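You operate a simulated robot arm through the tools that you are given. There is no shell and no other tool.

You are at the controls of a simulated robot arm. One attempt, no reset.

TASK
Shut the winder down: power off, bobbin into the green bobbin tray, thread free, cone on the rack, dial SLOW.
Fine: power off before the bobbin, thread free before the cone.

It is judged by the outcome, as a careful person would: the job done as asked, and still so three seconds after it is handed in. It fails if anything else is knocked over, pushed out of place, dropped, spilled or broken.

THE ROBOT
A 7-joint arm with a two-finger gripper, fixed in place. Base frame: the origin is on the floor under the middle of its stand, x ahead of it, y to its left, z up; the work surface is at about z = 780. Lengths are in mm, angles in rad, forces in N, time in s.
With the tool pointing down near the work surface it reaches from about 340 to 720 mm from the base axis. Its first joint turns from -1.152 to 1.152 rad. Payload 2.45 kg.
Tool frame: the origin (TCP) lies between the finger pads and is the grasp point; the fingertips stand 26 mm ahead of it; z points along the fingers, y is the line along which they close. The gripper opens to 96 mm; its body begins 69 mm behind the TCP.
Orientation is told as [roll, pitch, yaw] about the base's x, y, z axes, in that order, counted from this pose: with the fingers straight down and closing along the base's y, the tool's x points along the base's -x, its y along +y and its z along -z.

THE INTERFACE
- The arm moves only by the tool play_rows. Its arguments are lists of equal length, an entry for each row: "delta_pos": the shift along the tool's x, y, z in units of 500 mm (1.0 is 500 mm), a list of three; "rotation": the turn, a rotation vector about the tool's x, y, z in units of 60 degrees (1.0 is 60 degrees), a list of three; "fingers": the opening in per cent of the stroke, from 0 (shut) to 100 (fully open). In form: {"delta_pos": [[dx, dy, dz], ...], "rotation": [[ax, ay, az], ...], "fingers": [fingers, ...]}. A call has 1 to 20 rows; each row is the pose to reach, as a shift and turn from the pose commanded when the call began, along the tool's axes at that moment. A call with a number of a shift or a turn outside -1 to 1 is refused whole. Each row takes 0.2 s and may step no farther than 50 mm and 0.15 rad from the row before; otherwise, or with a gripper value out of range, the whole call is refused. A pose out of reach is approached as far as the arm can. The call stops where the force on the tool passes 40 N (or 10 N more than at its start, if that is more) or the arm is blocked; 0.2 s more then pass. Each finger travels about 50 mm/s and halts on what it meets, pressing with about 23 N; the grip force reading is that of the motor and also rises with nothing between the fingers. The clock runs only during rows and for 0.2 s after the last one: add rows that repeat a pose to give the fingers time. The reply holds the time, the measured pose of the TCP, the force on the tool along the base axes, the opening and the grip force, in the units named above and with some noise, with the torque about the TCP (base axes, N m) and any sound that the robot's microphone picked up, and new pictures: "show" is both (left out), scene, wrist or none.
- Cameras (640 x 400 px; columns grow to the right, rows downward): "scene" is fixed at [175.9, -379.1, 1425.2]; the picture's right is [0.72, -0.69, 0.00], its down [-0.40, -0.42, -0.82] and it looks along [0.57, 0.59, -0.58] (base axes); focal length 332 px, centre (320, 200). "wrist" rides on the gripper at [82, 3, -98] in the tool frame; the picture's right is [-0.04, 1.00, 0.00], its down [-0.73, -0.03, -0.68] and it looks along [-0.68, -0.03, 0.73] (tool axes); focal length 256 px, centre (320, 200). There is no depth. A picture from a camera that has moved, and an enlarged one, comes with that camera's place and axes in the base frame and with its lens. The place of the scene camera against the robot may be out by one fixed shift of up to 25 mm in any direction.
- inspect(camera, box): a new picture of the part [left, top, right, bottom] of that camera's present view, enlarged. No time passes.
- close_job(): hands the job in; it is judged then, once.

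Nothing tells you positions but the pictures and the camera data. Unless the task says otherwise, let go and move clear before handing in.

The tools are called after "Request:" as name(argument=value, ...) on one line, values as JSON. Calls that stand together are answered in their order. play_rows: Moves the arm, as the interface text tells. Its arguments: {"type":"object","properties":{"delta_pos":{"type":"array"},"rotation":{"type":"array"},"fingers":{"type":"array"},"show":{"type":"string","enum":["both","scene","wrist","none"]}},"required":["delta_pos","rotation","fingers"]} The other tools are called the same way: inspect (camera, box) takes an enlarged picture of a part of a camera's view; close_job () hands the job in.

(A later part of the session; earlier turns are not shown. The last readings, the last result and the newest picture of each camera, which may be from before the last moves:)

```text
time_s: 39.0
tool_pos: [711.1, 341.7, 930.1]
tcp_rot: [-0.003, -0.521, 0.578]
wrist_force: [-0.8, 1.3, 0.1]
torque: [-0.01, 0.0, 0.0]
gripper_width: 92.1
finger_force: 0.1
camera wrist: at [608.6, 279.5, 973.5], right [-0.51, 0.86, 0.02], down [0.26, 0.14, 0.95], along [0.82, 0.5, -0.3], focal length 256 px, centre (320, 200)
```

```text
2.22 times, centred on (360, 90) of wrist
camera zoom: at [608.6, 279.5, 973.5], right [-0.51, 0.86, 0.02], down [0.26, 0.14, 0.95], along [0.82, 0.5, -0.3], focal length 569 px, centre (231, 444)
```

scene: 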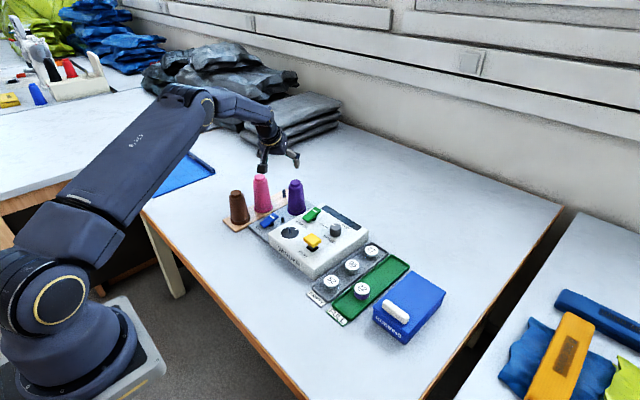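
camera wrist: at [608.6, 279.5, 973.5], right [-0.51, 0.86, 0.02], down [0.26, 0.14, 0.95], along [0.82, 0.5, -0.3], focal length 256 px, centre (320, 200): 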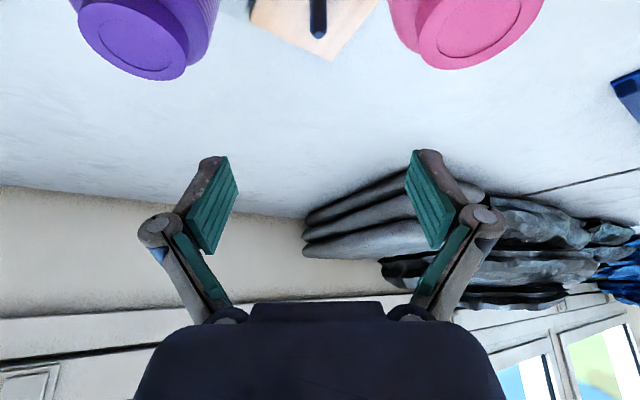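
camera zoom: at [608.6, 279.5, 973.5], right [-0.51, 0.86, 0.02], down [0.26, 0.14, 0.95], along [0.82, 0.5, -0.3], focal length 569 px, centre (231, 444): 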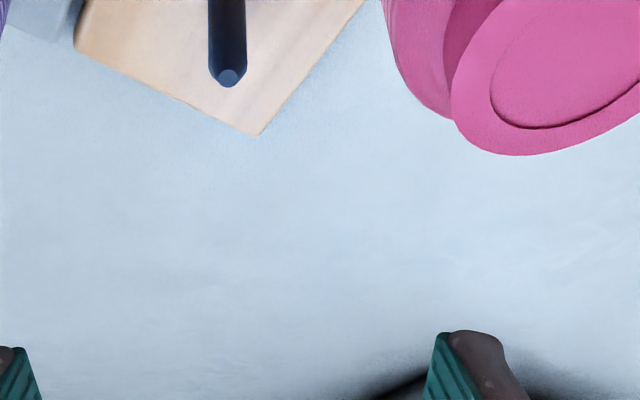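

Reach with the 30° tilt works at the peg. The peg top triangulates to about (717, 347.5, 822) and the rack board to z≈789. I'll move back to hover above the purple cone with the yaw increased to 45° for better clearance from the pink cone.

Request:
play_rows(delta_pos=[[-0.03, 0, -0.052], [0.0144, -0.062, -0.0776], [0.0576, -0.1226, -0.1028], [0.0576, -0.1226, -0.1028]], rotation=[[0, 0, 0], [-0.05, 0, -0.086], [-0.0993, 0, -0.172], [-0.0993, 0, -0.172]], fingers=[96, 96, 96, 96])

Request:
inspect(camera="wrist", box=[180, 0, 500, 200])

Request:
inspect(camera="scene", box=[235, 140, 355, 220])

```text
time_s: 40.0
tool_pos: [702.8, 261.4, 960.4]
tcp_rot: [-0.003, -0.524, 0.786]
wrist_force: [-0.3, 0.3, -0.2]
torque: [0.01, 0.0, -0.02]
gripper_width: 92.5
finger_force: 0.0
camera wrist: at [615.5, 179.8, 1004.8], right [-0.68, 0.73, 0.02], down [0.23, 0.19, 0.95], along [0.69, 0.65, -0.3], focal length 256 px, centre (320, 200)
```

scene: 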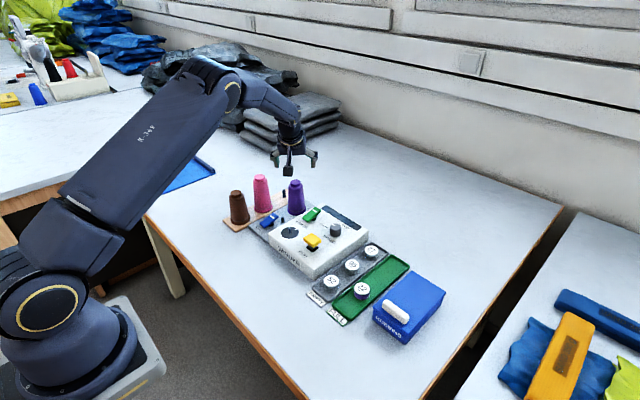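
wrist: 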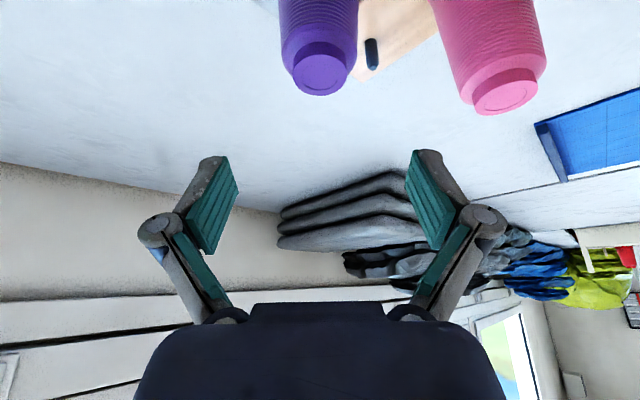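

```text
2.00 times, centred on (340, 100) of wrist
camera zoom: at [615.5, 179.8, 1004.8], right [-0.68, 0.73, 0.02], down [0.23, 0.19, 0.95], along [0.69, 0.65, -0.3], focal length 512 px, centre (280, 400)
```

zoom: 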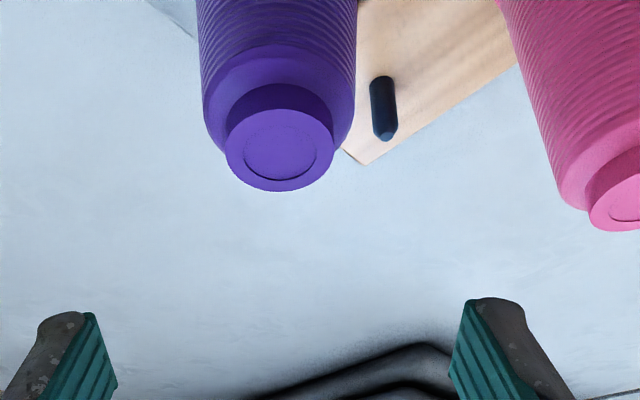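

```text
5.00 times, centred on (295, 180) of scene
camera zoom: at [175.9, -379.1, 1425.2], right [0.72, -0.69, 0.0], down [-0.4, -0.42, -0.82], along [0.57, 0.59, -0.58], focal length 1658 px, centre (445, 300)
```

zoom: 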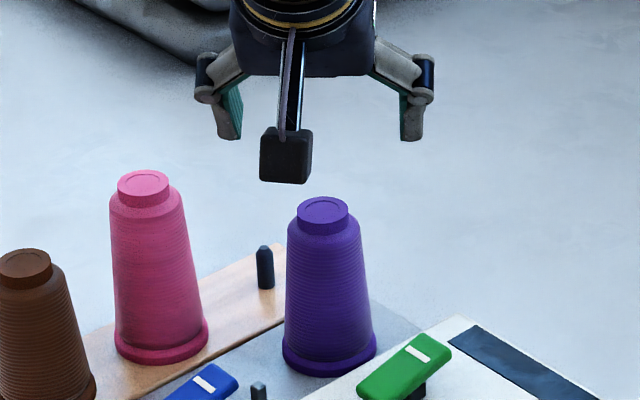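

The cone axis is at about (701.5, 262.5) and the peg at about (718.8, 348.5), top z≈820. I'll lower part-way with fingers wide open and check clearances.

Request:
play_rows(delta_pos=[[0.0251, 0.0034, 0.0432], [0.0502, 0.0034, 0.0864], [0.0502, 0.0034, 0.0864]], rotation=[[0, 0, 0], [0, 0, 0], [0, 0, 0]], fingers=[96, 96, 96])

Request:
inspect(camera="wrist", box=[160, 0, 480, 200])

Request:
inspect(camera="scene", box=[235, 140, 355, 220])

```text
time_s: 40.8
tool_pos: [701.6, 263.4, 911.7]
tcp_rot: [-0.005, -0.523, 0.785]
wrist_force: [-0.2, 0.2, -0.7]
torque: [0.01, -0.03, 0.02]
gripper_width: 91.9
finger_force: 0.1
camera wrist: at [613.2, 181.2, 954.9], right [-0.68, 0.73, 0.02], down [0.23, 0.19, 0.95], along [0.7, 0.65, -0.3], focal length 256 px, centre (320, 200)
```

scene: 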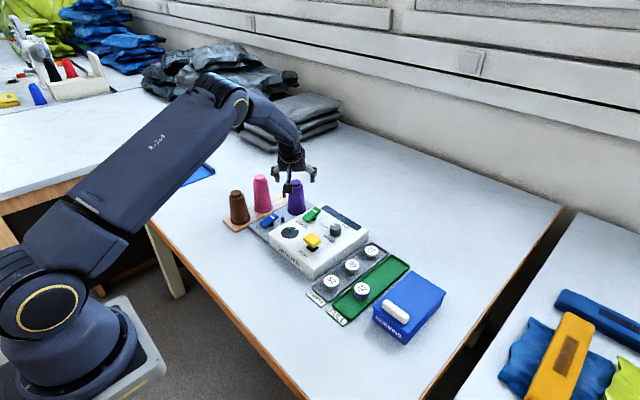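
wrist: 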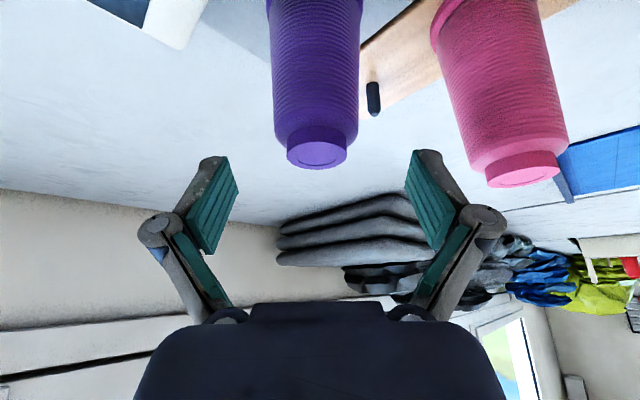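

```text
2.00 times, centred on (320, 100) of wrist
camera zoom: at [613.2, 181.2, 954.9], right [-0.68, 0.73, 0.02], down [0.23, 0.19, 0.95], along [0.7, 0.65, -0.3], focal length 512 px, centre (320, 400)
```

zoom: 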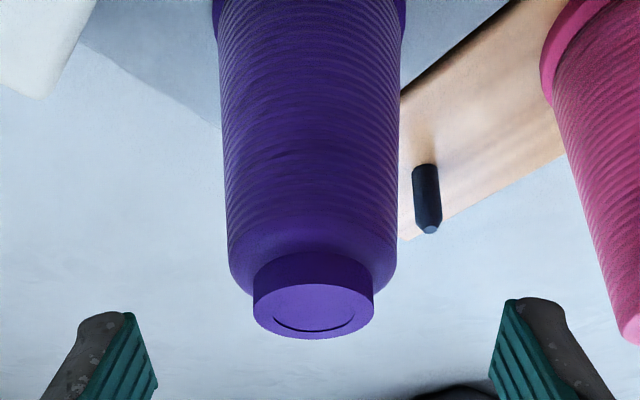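

```text
5.00 times, centred on (295, 180) of scene
camera zoom: at [175.9, -379.1, 1425.2], right [0.72, -0.69, 0.0], down [-0.4, -0.42, -0.82], along [0.57, 0.59, -0.58], focal length 1658 px, centre (445, 300)
```

zoom: 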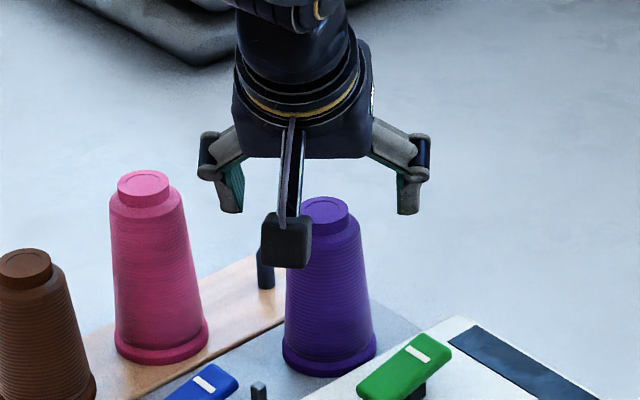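

Alignment is within about 1.5 mm. I'll lower the rest of the way to TCP z≈868 around the cone body.

Request:
play_rows(delta_pos=[[0.015, -0.0024, 0.026], [0.03, -0.0024, 0.052], [0.0436, -0.0024, 0.0754], [0.0436, -0.0024, 0.0754]], rotation=[[0, 0, 0], [0, 0, 0], [0, 0, 0], [0, 0, 0]], fingers=[96, 96, 96, 96])

Request:
inspect(camera="wrist", box=[160, 60, 480, 260])

Request:
inspect(camera="scene", box=[235, 150, 355, 230])

```text
time_s: 41.8
tool_pos: [701.7, 261.8, 867.4]
tcp_rot: [-0.003, -0.523, 0.785]
wrist_force: [-0.3, -0.4, 0.3]
torque: [0.0, 0.0, -0.01]
gripper_width: 92.1
finger_force: 0.0
camera wrist: at [614.3, 180.4, 910.7], right [-0.68, 0.73, 0.02], down [0.23, 0.19, 0.95], along [0.7, 0.65, -0.3], focal length 256 px, centre (320, 200)
```

scene: 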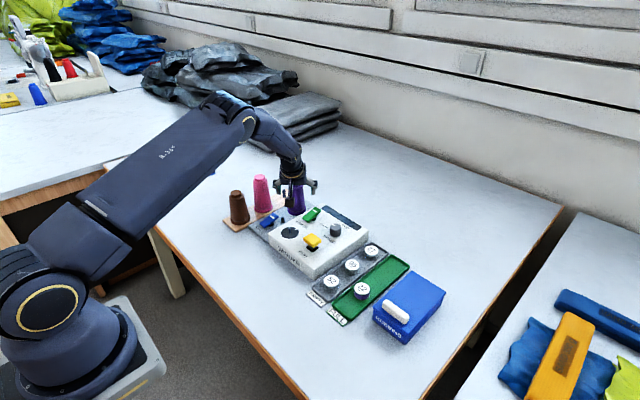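
wrist: 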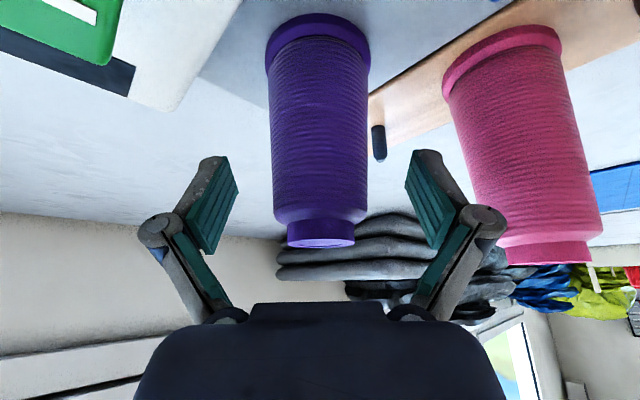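

```text
2.00 times, centred on (320, 160) of wrist
camera zoom: at [614.3, 180.4, 910.7], right [-0.68, 0.73, 0.02], down [0.23, 0.19, 0.95], along [0.7, 0.65, -0.3], focal length 512 px, centre (320, 280)
```

zoom: 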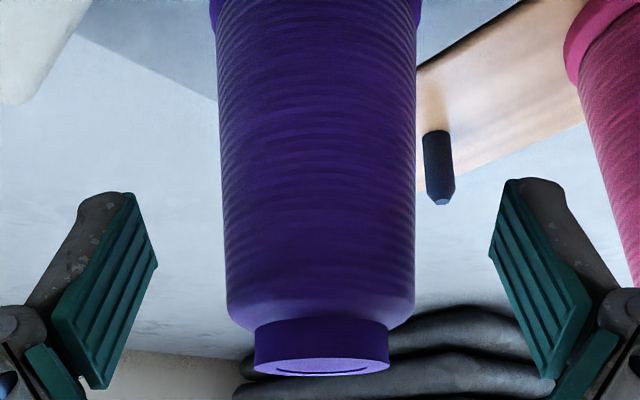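

```text
5.00 times, centred on (295, 190) of scene
camera zoom: at [175.9, -379.1, 1425.2], right [0.72, -0.69, 0.0], down [-0.4, -0.42, -0.82], along [0.57, 0.59, -0.58], focal length 1658 px, centre (445, 250)
```

zoom: 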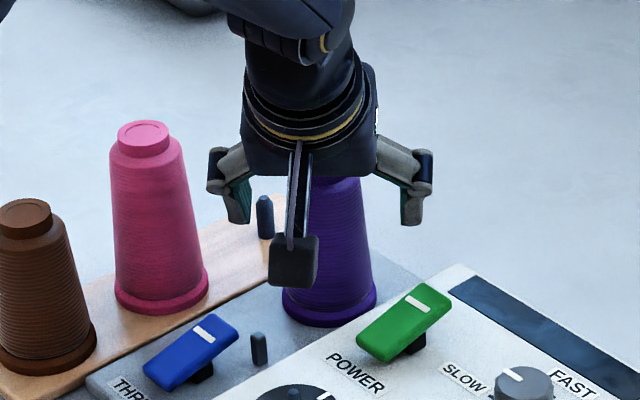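

The cone is centred between the pads. I'll close the fingers on it.

Request:
play_rows(delta_pos=[[0, 0, 0], [0, 0, 0], [0, 0, 0], [0, 0, 0], [0, 0, 0], [0, 0, 0], [0, 0, 0]], rotation=[[0, 0, 0], [0, 0, 0], [0, 0, 0], [0, 0, 0], [0, 0, 0], [0, 0, 0], [0, 0, 0]], fingers=[80, 65, 55, 48, 42, 30, 30])

Request:
inspect(camera="wrist", box=[160, 60, 480, 260])

```text
time_s: 43.4
tool_pos: [701.3, 260.9, 867.2]
tcp_rot: [-0.004, -0.522, 0.786]
wrist_force: [-1.7, 0.9, 2.4]
torque: [0.03, 0.07, -0.01]
gripper_width: 50.0
finger_force: 22.9
camera wrist: at [614.2, 180.4, 911.0], right [-0.68, 0.73, 0.02], down [0.23, 0.19, 0.95], along [0.7, 0.65, -0.3], focal length 256 px, centre (320, 200)
```

scene: 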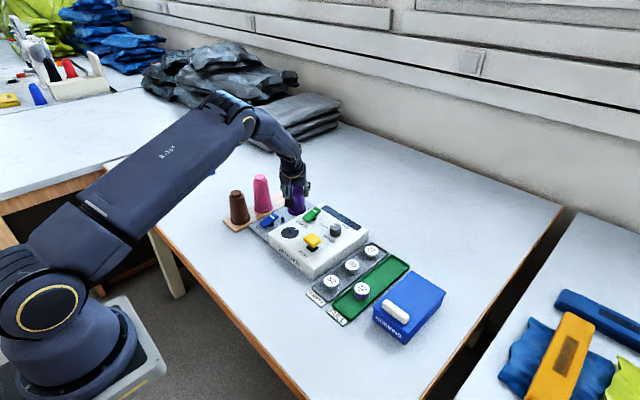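
wrist: 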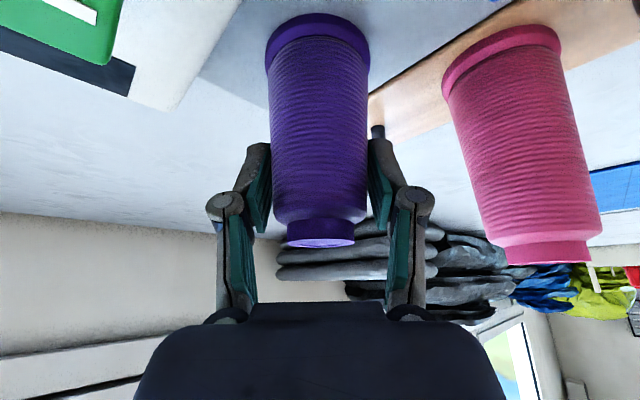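

```text
2.00 times, centred on (320, 160) of wrist
camera zoom: at [614.2, 180.4, 911.0], right [-0.68, 0.73, 0.02], down [0.23, 0.19, 0.95], along [0.7, 0.65, -0.3], focal length 512 px, centre (320, 280)
```

zoom: 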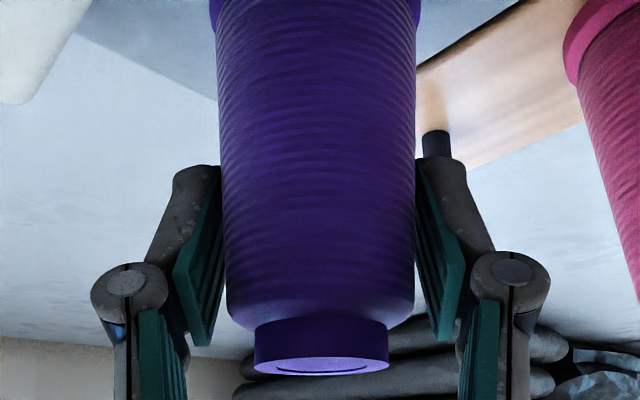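

The cone is gripped, but contact falls near the lower corner of the pads because of the taper. I'll reopen slightly, shift 8 mm back and 5 mm up so the contact is more central, and regrip.

Request:
play_rows(delta_pos=[[0, 0, 0], [0, 0, 0], [0.0045, 0, -0.0085], [0.0089, 0, -0.0167], [0.0089, 0, -0.0167], [0.0089, 0, -0.0167], [0.0089, 0, -0.0167], [0.0089, 0, -0.0167]], rotation=[[0, 0, 0], [0, 0, 0], [0, 0, 0], [0, 0, 0], [0, 0, 0], [0, 0, 0], [0, 0, 0], [0, 0, 0]], fingers=[58, 65, 65, 65, 56, 48, 30, 30])

Request:
inspect(camera="wrist", box=[160, 60, 480, 260])

Request:
inspect(camera="scene", box=[235, 150, 355, 230])

```text
time_s: 45.2
tool_pos: [696.9, 255.6, 871.8]
tcp_rot: [-0.003, -0.522, 0.786]
wrist_force: [-1.5, -0.3, 1.9]
torque: [-0.04, 0.08, -0.03]
gripper_width: 49.3
finger_force: 22.7
camera wrist: at [608.6, 174.6, 915.6], right [-0.68, 0.73, 0.02], down [0.23, 0.19, 0.95], along [0.7, 0.65, -0.3], focal length 256 px, centre (320, 200)
```

scene: 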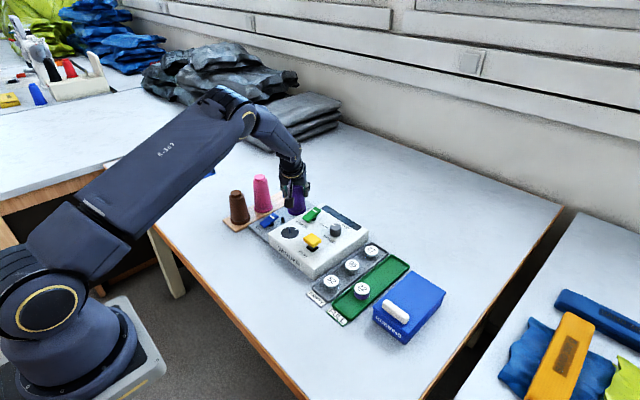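
wrist: 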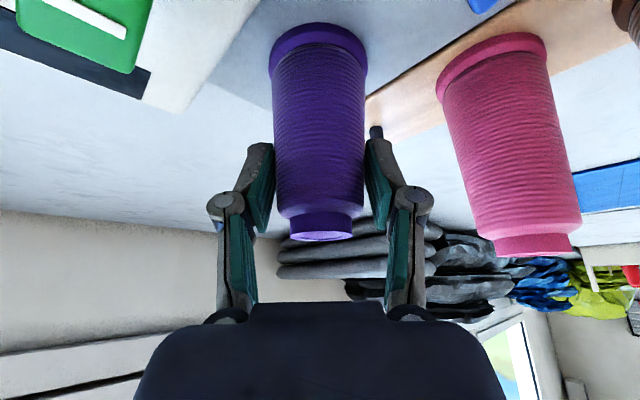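

```text
2.00 times, centred on (320, 160) of wrist
camera zoom: at [608.6, 174.6, 915.6], right [-0.68, 0.73, 0.02], down [0.23, 0.19, 0.95], along [0.7, 0.65, -0.3], focal length 512 px, centre (320, 280)
```

zoom: 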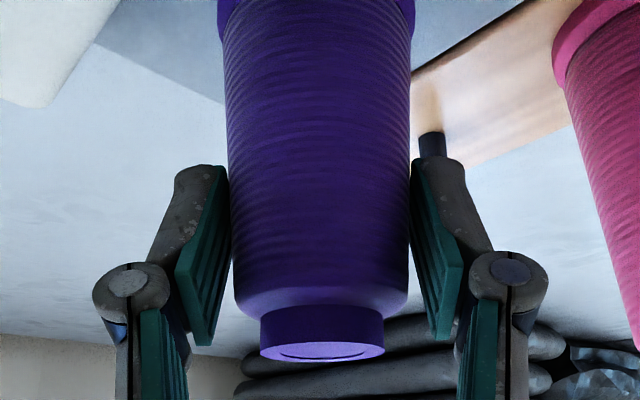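

```text
5.00 times, centred on (295, 190) of scene
camera zoom: at [175.9, -379.1, 1425.2], right [0.72, -0.69, 0.0], down [-0.4, -0.42, -0.82], along [0.57, 0.59, -0.58], focal length 1658 px, centre (445, 250)
```

zoom: 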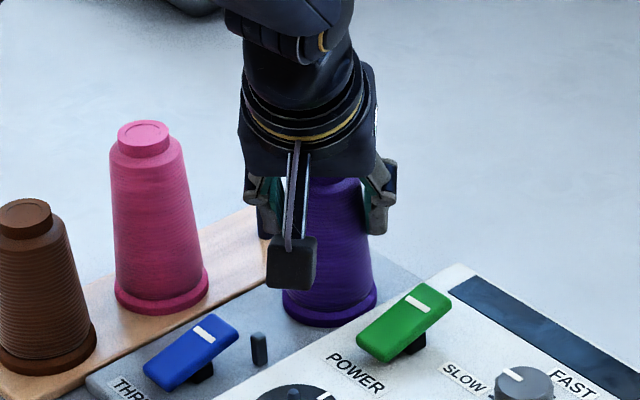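

Regripped at 49.3 mm. I'll do a small trial lift of 12 mm and check the cone stays upright.

Request:
play_rows(delta_pos=[[-0.004, 0, -0.0069], [-0.008, 0, -0.0139], [-0.012, 0, -0.0208], [-0.012, 0, -0.0208]], rotation=[[0, 0, 0], [0, 0, 0], [0, 0, 0], [0, 0, 0]], fingers=[25, 25, 25, 25])

Request:
inspect(camera="wrist", box=[160, 60, 480, 260])

Request:
inspect(camera="scene", box=[235, 150, 355, 230])

```text
time_s: 46.2
tool_pos: [696.4, 255.7, 883.6]
tcp_rot: [-0.002, -0.521, 0.784]
wrist_force: [0.3, 0.4, -1.6]
torque: [0.0, -0.01, 0.03]
gripper_width: 49.5
finger_force: 22.7
camera wrist: at [608.5, 174.9, 927.1], right [-0.68, 0.73, 0.02], down [0.23, 0.19, 0.95], along [0.7, 0.65, -0.3], focal length 256 px, centre (320, 200)
```

scene: 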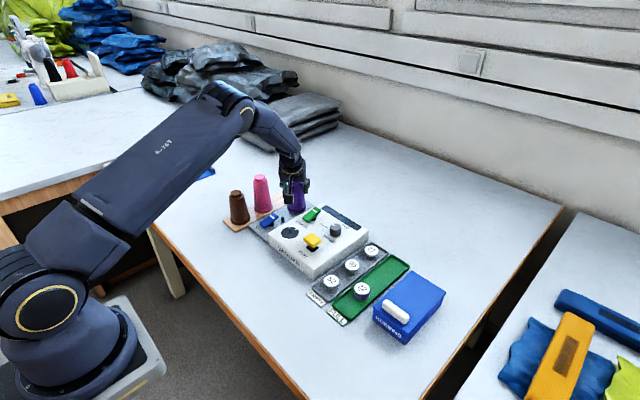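
wrist: 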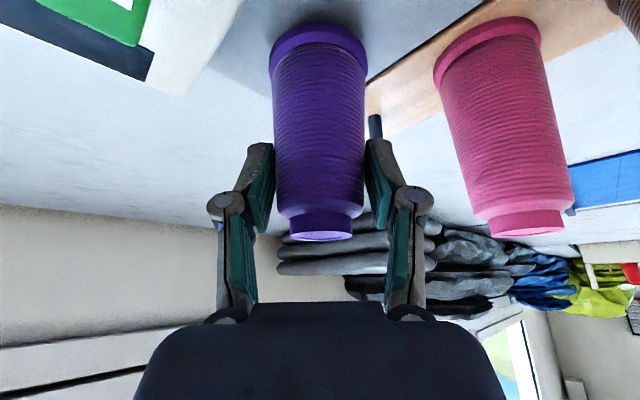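

```text
2.00 times, centred on (320, 160) of wrist
camera zoom: at [608.5, 174.9, 927.1], right [-0.68, 0.73, 0.02], down [0.23, 0.19, 0.95], along [0.7, 0.65, -0.3], focal length 512 px, centre (320, 280)
```

zoom: 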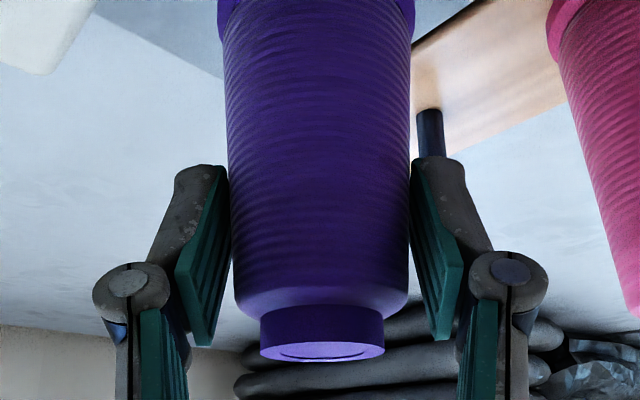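

```text
5.00 times, centred on (295, 190) of scene
camera zoom: at [176.0, -379.1, 1425.2], right [0.72, -0.69, 0.0], down [-0.4, -0.42, -0.82], along [0.57, 0.59, -0.58], focal length 1658 px, centre (445, 250)
```

zoom: 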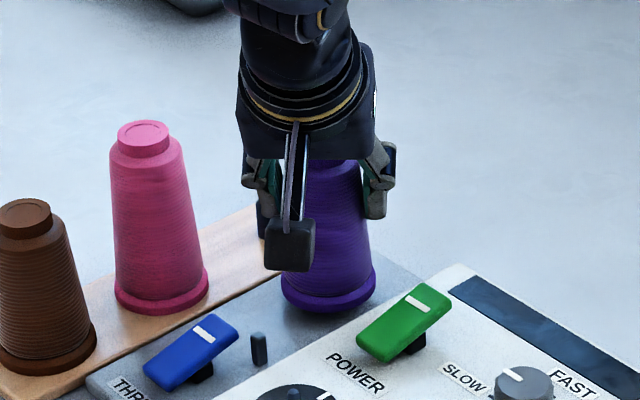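

The cone lifts cleanly and stays upright. I'll raise it another 40 mm and carry it over the free peg.

Request:
play_rows(delta_pos=[[-0.013, 0, -0.023], [-0.026, 0, -0.046], [-0.04, 0, -0.0693], [-0.0612, 0.0167, -0.0571], [-0.0823, 0.0333, -0.0449], [-0.1035, 0.0499, -0.0327], [-0.1247, 0.0665, -0.0205], [-0.1459, 0.0832, -0.0083], [-0.167, 0.0998, 0.0039], [-0.167, 0.0998, 0.0039]], rotation=[[0, 0, 0], [0, 0, 0], [0, 0, 0], [0, 0, 0], [0, 0, 0], [0, 0, 0], [0, 0, 0], [0, 0, 0], [0, 0, 0], [0, 0, 0]], fingers=[25, 25, 25, 25, 25, 25, 25, 25, 25, 25])

Request:
inspect(camera="wrist", box=[200, 0, 440, 150])

Request:
inspect(camera="scene", box=[225, 140, 325, 210])

```text
time_s: 48.4
tool_pos: [714.3, 344.2, 923.3]
tcp_rot: [-0.004, -0.523, 0.782]
wrist_force: [0.2, -0.2, -1.3]
torque: [-0.02, 0.01, 0.02]
gripper_width: 49.5
finger_force: 22.9
camera wrist: at [625.7, 262.5, 967.3], right [-0.68, 0.73, 0.02], down [0.23, 0.19, 0.95], along [0.7, 0.65, -0.3], focal length 256 px, centre (320, 200)
```

scene: 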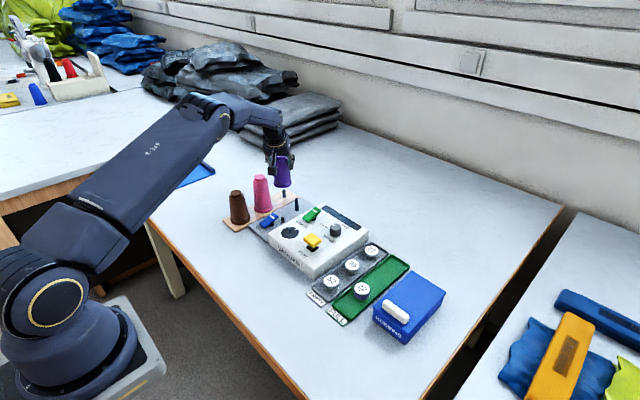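
wrist: 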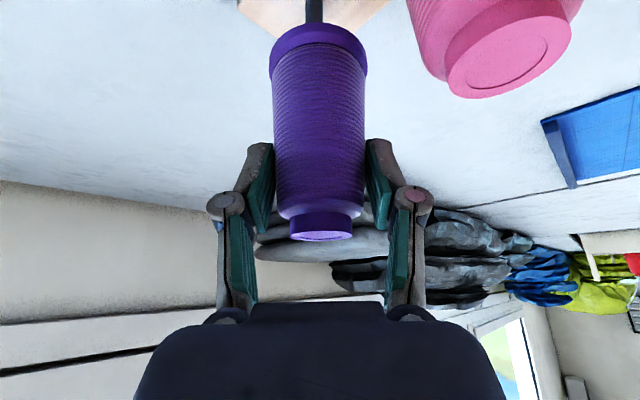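

```text
2.67 times, centred on (320, 75) of wrist
camera zoom: at [625.7, 262.5, 967.3], right [-0.68, 0.73, 0.02], down [0.23, 0.19, 0.95], along [0.7, 0.65, -0.3], focal length 683 px, centre (320, 533)
```

zoom: 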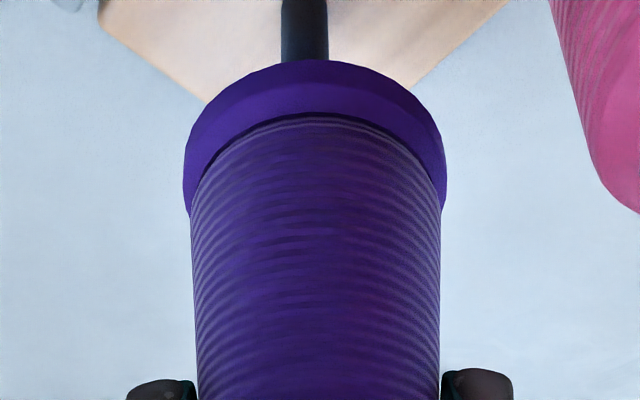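

```text
5.71 times, centred on (275, 175) of scene
camera zoom: at [176.0, -379.1, 1425.2], right [0.72, -0.69, 0.0], down [-0.4, -0.42, -0.82], along [0.57, 0.59, -0.58], focal length 1895 px, centre (577, 343)
```

zoom: 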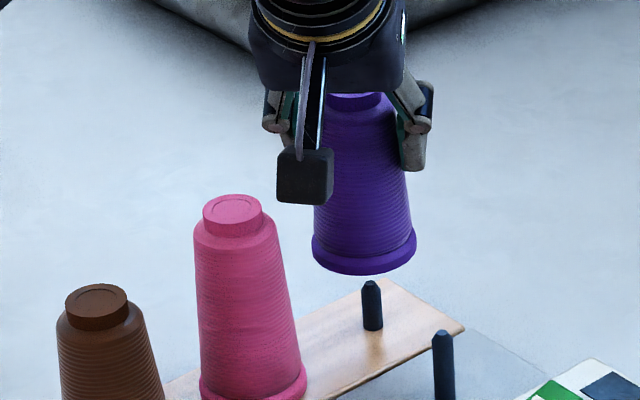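

The cone is above the peg, about 1.5–2 mm off sideways. I'll correct that and lower to just above the peg tip to recheck alignment.

Request:
play_rows(delta_pos=[[0.007, -0.0034, 0.01], [0.014, -0.0034, 0.02], [0.0206, -0.0034, 0.0297], [0.0206, -0.0034, 0.0297]], rotation=[[0, 0, 0], [0, 0, 0], [0, 0, 0], [0, 0, 0]], fingers=[25, 25, 25, 25])

Request:
inspect(camera="wrist", box=[200, 0, 440, 150])

Request:
inspect(camera="scene", box=[250, 160, 320, 210])

```text
time_s: 49.4
tool_pos: [713.2, 341.1, 906.7]
tcp_rot: [-0.004, -0.522, 0.787]
wrist_force: [-0.4, -0.2, -1.2]
torque: [0.02, 0.0, -0.03]
gripper_width: 49.4
finger_force: 22.6
camera wrist: at [625.7, 259.8, 949.1], right [-0.68, 0.73, 0.02], down [0.23, 0.19, 0.95], along [0.7, 0.65, -0.3], focal length 256 px, centre (320, 200)
```

scene: 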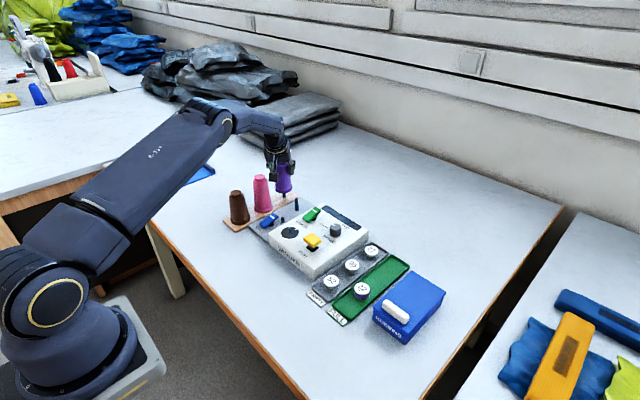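
wrist: 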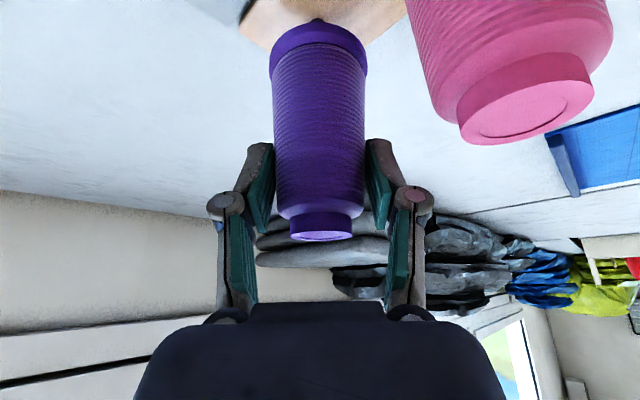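

```text
2.67 times, centred on (320, 75) of wrist
camera zoom: at [625.7, 259.8, 949.1], right [-0.68, 0.73, 0.02], down [0.23, 0.19, 0.95], along [0.7, 0.65, -0.3], focal length 683 px, centre (320, 533)
```

zoom: 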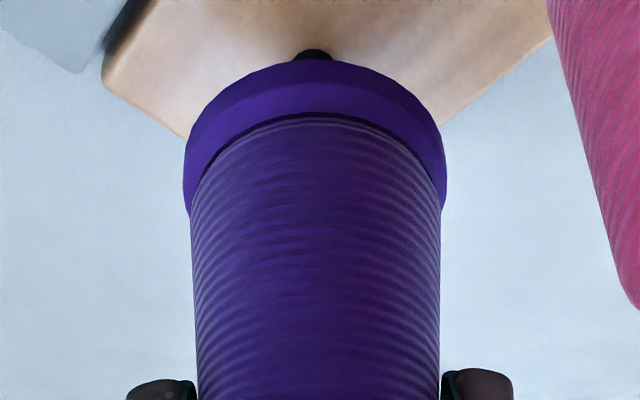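

```text
8.00 times, centred on (285, 185) of scene
camera zoom: at [176.0, -379.1, 1425.2], right [0.72, -0.69, 0.0], down [-0.4, -0.42, -0.82], along [0.57, 0.59, -0.58], focal length 2652 px, centre (600, 320)
```

zoom: 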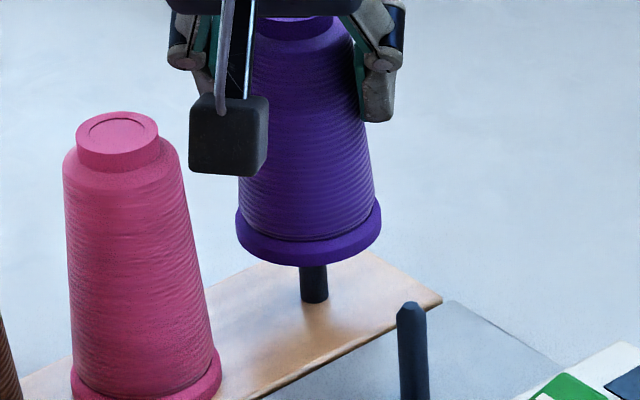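

Alignment is now within about 1 mm in both directions. I'll lower 10 mm so the peg starts entering the bore, checking forces.

Request:
play_rows(delta_pos=[[0.0016, 0, 0.004], [0.0036, 0, 0.0085], [0.0062, 0, 0.0133], [0.0088, 0, 0.018], [0.0088, 0, 0.018]], rotation=[[0, 0, 0], [0, 0, 0], [0, 0, 0], [0, 0, 0], [0, 0, 0]], fingers=[25, 25, 25, 25, 25])

Request:
inspect(camera="scene", box=[250, 160, 320, 210])

Request:
inspect(camera="wrist", box=[200, 0, 440, 150])

```text
time_s: 50.6
tool_pos: [714.0, 342.1, 894.4]
tcp_rot: [-0.003, -0.522, 0.786]
wrist_force: [-0.8, -0.7, -2.1]
torque: [-0.03, 0.02, -0.01]
gripper_width: 49.6
finger_force: 23.7
camera wrist: at [626.2, 260.2, 939.1], right [-0.68, 0.73, 0.02], down [0.23, 0.19, 0.95], along [0.7, 0.65, -0.3], focal length 256 px, centre (320, 200)
```

scene: 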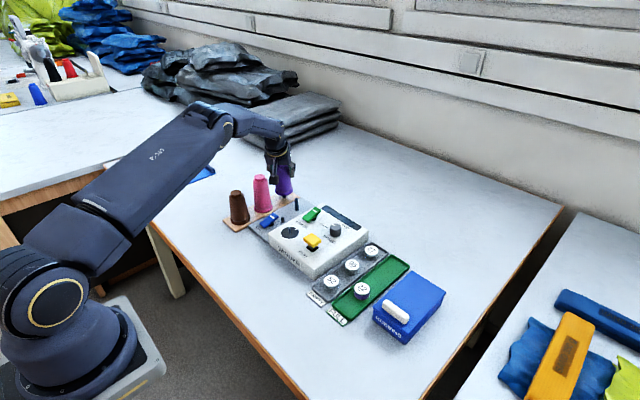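
wrist: 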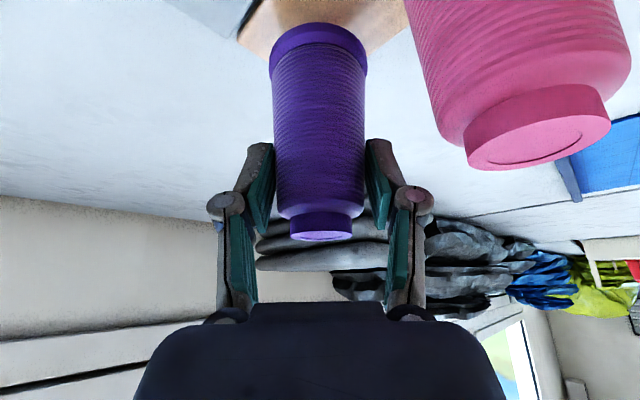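

```text
8.00 times, centred on (285, 185) of scene
camera zoom: at [176.0, -379.1, 1425.2], right [0.72, -0.69, 0.0], down [-0.4, -0.42, -0.82], along [0.57, 0.59, -0.58], focal length 2652 px, centre (600, 320)
```

zoom: 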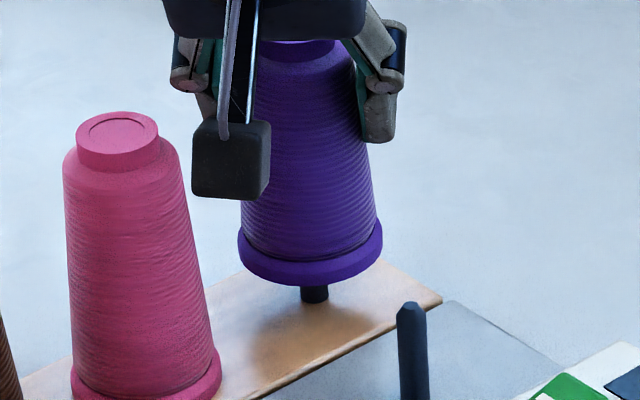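

```text
2.67 times, centred on (320, 75) of wrist
camera zoom: at [626.2, 260.2, 939.1], right [-0.68, 0.73, 0.02], down [0.23, 0.19, 0.95], along [0.7, 0.65, -0.3], focal length 683 px, centre (320, 533)
```

zoom: 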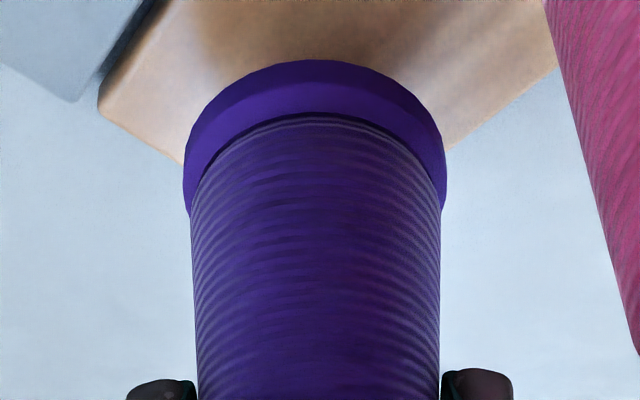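

No resistance and the cone hasn't shifted in the grip, so the peg is entering the bore. I'll continue down.

Request:
play_rows(delta_pos=[[0.003, 0, 0.0052], [0.006, 0, 0.0104], [0.009, 0, 0.0156], [0.012, 0, 0.0208], [0.015, 0, 0.026], [0.015, 0, 0.026]], rotation=[[0, 0, 0], [0, 0, 0], [0, 0, 0], [0, 0, 0], [0, 0, 0], [0, 0, 0]], fingers=[25, 25, 25, 25, 25, 25])

Request:
inspect(camera="scene", box=[250, 160, 320, 210])

Request:
inspect(camera="wrist", box=[200, 0, 440, 150])

```text
time_s: 52.0
tool_pos: [713.8, 341.8, 880.8]
tcp_rot: [-0.005, -0.525, 0.786]
wrist_force: [0.3, 0.5, -0.8]
torque: [-0.01, 0.03, -0.01]
gripper_width: 49.3
finger_force: 22.9
camera wrist: at [626.1, 260.4, 924.1], right [-0.68, 0.73, 0.02], down [0.23, 0.19, 0.95], along [0.7, 0.65, -0.3], focal length 256 px, centre (320, 200)
```

scene: 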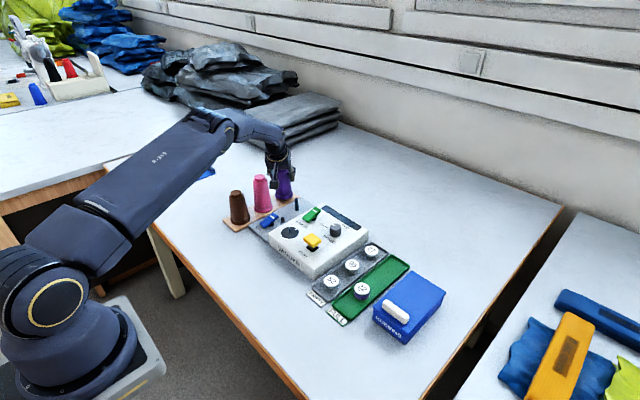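
wrist: 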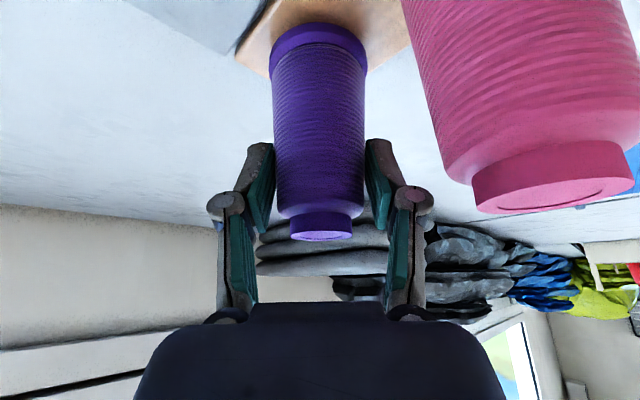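

```text
8.00 times, centred on (285, 185) of scene
camera zoom: at [176.0, -379.1, 1425.2], right [0.72, -0.69, 0.0], down [-0.4, -0.42, -0.82], along [0.57, 0.59, -0.58], focal length 2652 px, centre (600, 320)
```

zoom: 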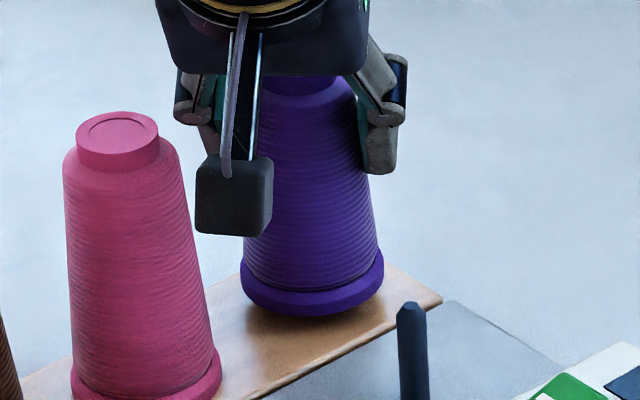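

```text
2.67 times, centred on (320, 75) of wrist
camera zoom: at [626.1, 260.4, 924.1], right [-0.68, 0.73, 0.02], down [0.23, 0.19, 0.95], along [0.7, 0.65, -0.3], focal length 683 px, centre (320, 533)
```

zoom: 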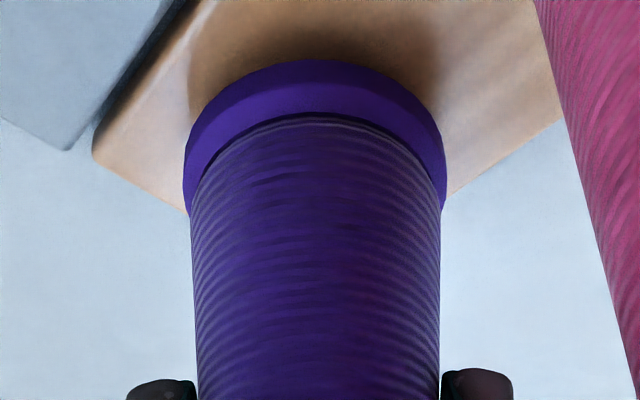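

The base is about 10 mm above the board. I'll lower 7 mm, then creep to contact.

Request:
play_rows(delta_pos=[[0.002, 0, 0.0035], [0.004, 0, 0.0069], [0.006, 0, 0.0104], [0.0075, 0, 0.013], [0.0085, 0, 0.0147], [0.0085, 0, 0.0147]], rotation=[[0, 0, 0], [0, 0, 0], [0, 0, 0], [0, 0, 0], [0, 0, 0], [0, 0, 0]], fingers=[25, 25, 25, 25, 25, 25], show="scene")

Request:
inspect(camera="scene", box=[250, 160, 320, 210])

```text
time_s: 53.4
tool_pos: [713.5, 340.9, 871.5]
tcp_rot: [-0.004, -0.523, 0.785]
wrist_force: [0.2, 0.0, -0.7]
torque: [-0.03, -0.01, -0.01]
gripper_width: 49.2
finger_force: 23.2
```

scene: 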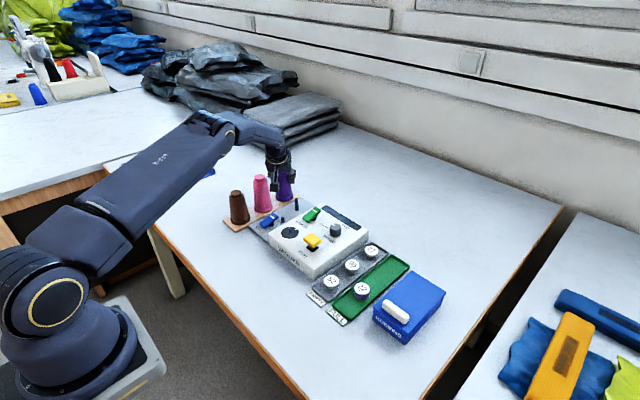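

```text
8.00 times, centred on (285, 185) of scene
camera zoom: at [176.0, -379.1, 1425.2], right [0.72, -0.69, 0.0], down [-0.4, -0.42, -0.82], along [0.57, 0.59, -0.58], focal length 2652 px, centre (600, 320)
```

zoom: 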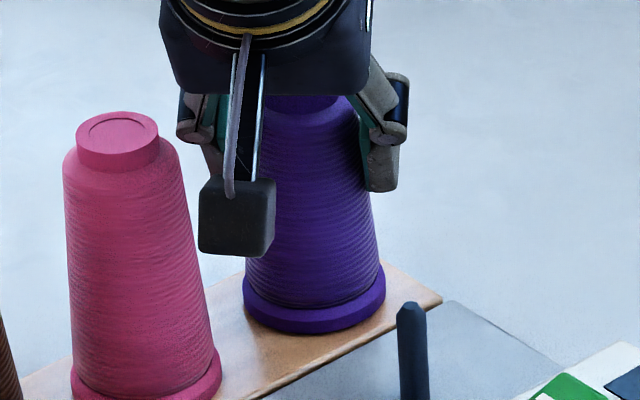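

Nearly seated, no contact force yet. I'll creep down by 1 mm steps.

Request:
play_rows(delta_pos=[[0.001, 0, 0.0017], [0.002, 0, 0.0035], [0.002, 0, 0.0035]], rotation=[[0, 0, 0], [0, 0, 0], [0, 0, 0]], fingers=[25, 25, 25], show="none")

```text
time_s: 54.2
tool_pos: [714.1, 341.7, 870.6]
tcp_rot: [-0.003, -0.522, 0.786]
wrist_force: [-0.1, 0.9, -1.0]
torque: [-0.03, -0.02, -0.02]
gripper_width: 49.4
finger_force: 23.0
```

Request:
play_rows(delta_pos=[[0.001, 0, 0.0017], [0.002, 0, 0.0035], [0.002, 0, 0.0035]], rotation=[[0, 0, 0], [0, 0, 0], [0, 0, 0]], fingers=[25, 25, 25], show="scene")

Request:
inspect(camera="scene", box=[250, 160, 320, 210])

```text
time_s: 55.0
tool_pos: [714.4, 342.5, 869.4]
tcp_rot: [-0.003, -0.525, 0.785]
wrist_force: [-6.4, -3.9, 13.5]
torque: [-0.14, 0.35, 0.06]
gripper_width: 49.4
finger_force: 23.2
```

scene: 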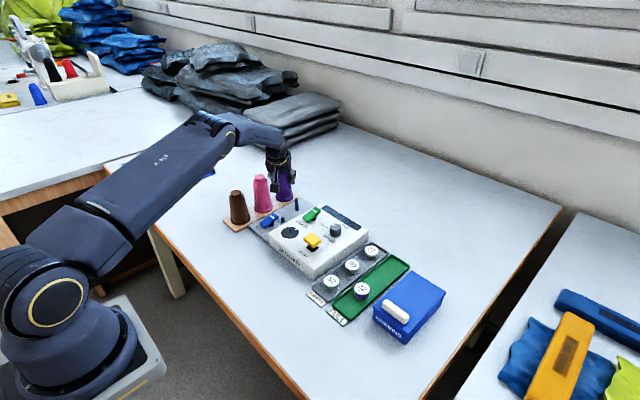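

```text
8.00 times, centred on (285, 185) of scene
camera zoom: at [175.4, -379.4, 1425.1], right [0.72, -0.69, 0.0], down [-0.4, -0.42, -0.82], along [0.57, 0.59, -0.58], focal length 2652 px, centre (600, 320)
```

zoom: 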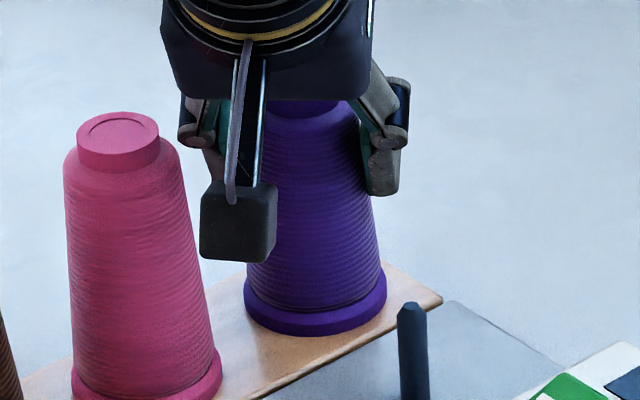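

Contact at z≈869 shows the cone is seated on the rack board over the peg. I'll ease off and open gently, limited to 70% to stay clear of the pink cone.

Request:
play_rows(delta_pos=[[-0.0007, 0, -0.0012], [-0.0007, 0, -0.0012], [-0.0007, 0, -0.0012], [-0.0007, 0, -0.0012], [-0.0007, 0, -0.0012], [-0.0007, 0, -0.0012]], rotation=[[0, 0, 0], [0, 0, 0], [0, 0, 0], [0, 0, 0], [0, 0, 0], [0, 0, 0]], fingers=[25, 50, 54, 60, 68, 70])

Request:
inspect(camera="wrist", box=[160, 0, 480, 260])

Request:
inspect(camera="scene", box=[250, 160, 320, 210])

```text
time_s: 56.4
tool_pos: [713.4, 342.1, 869.5]
tcp_rot: [-0.003, -0.521, 0.784]
wrist_force: [0.2, -0.2, -0.4]
torque: [0.02, -0.02, -0.01]
gripper_width: 67.1
finger_force: 0.1
camera wrist: at [626.2, 260.4, 912.6], right [-0.68, 0.73, 0.02], down [0.23, 0.19, 0.95], along [0.7, 0.65, -0.3], focal length 256 px, centre (320, 200)
```

scene: 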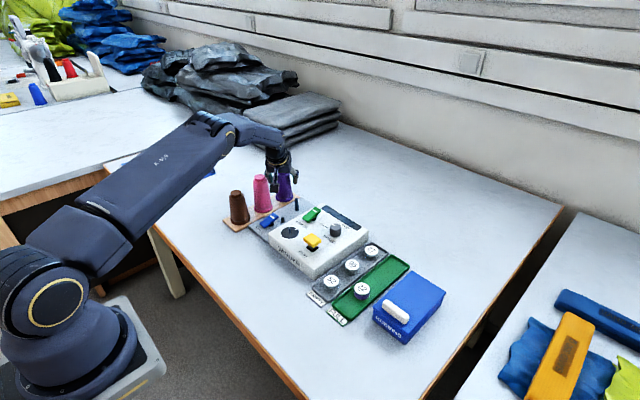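
wrist: 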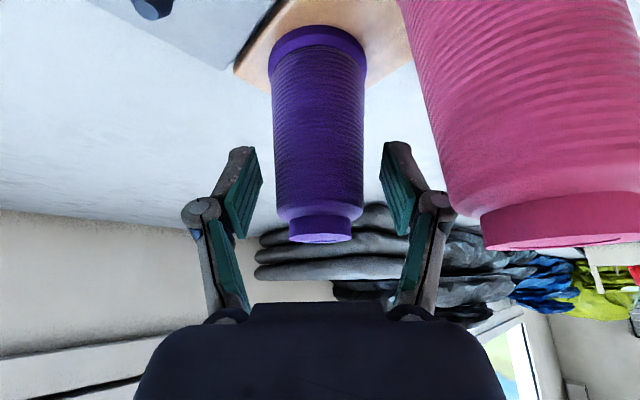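

```text
1.54 times, centred on (320, 130) of wrist
camera zoom: at [626.2, 260.4, 912.6], right [-0.68, 0.73, 0.02], down [0.23, 0.19, 0.95], along [0.7, 0.65, -0.3], focal length 394 px, centre (320, 308)
```

zoom: 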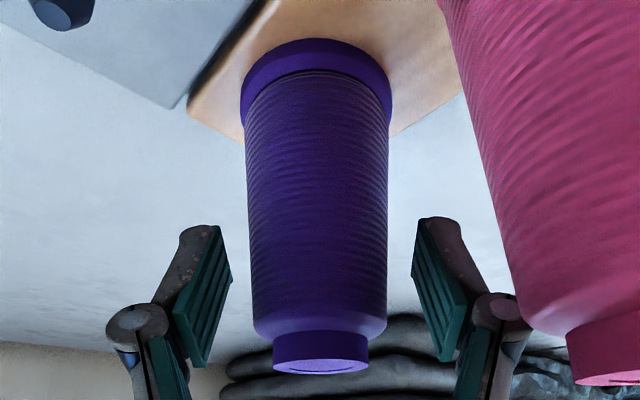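

```text
8.00 times, centred on (285, 185) of scene
camera zoom: at [175.9, -379.1, 1425.2], right [0.72, -0.69, 0.0], down [-0.4, -0.42, -0.82], along [0.57, 0.59, -0.58], focal length 2652 px, centre (600, 320)
```

zoom: 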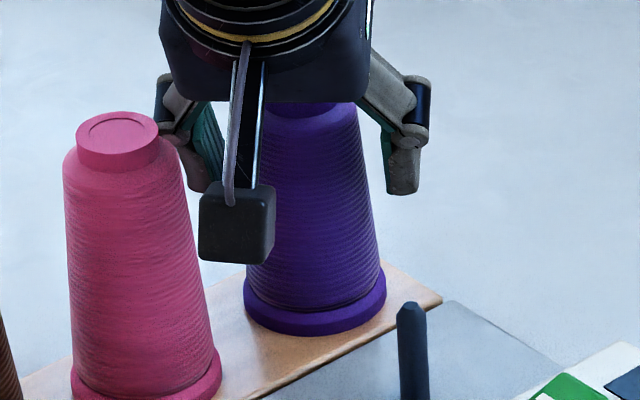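

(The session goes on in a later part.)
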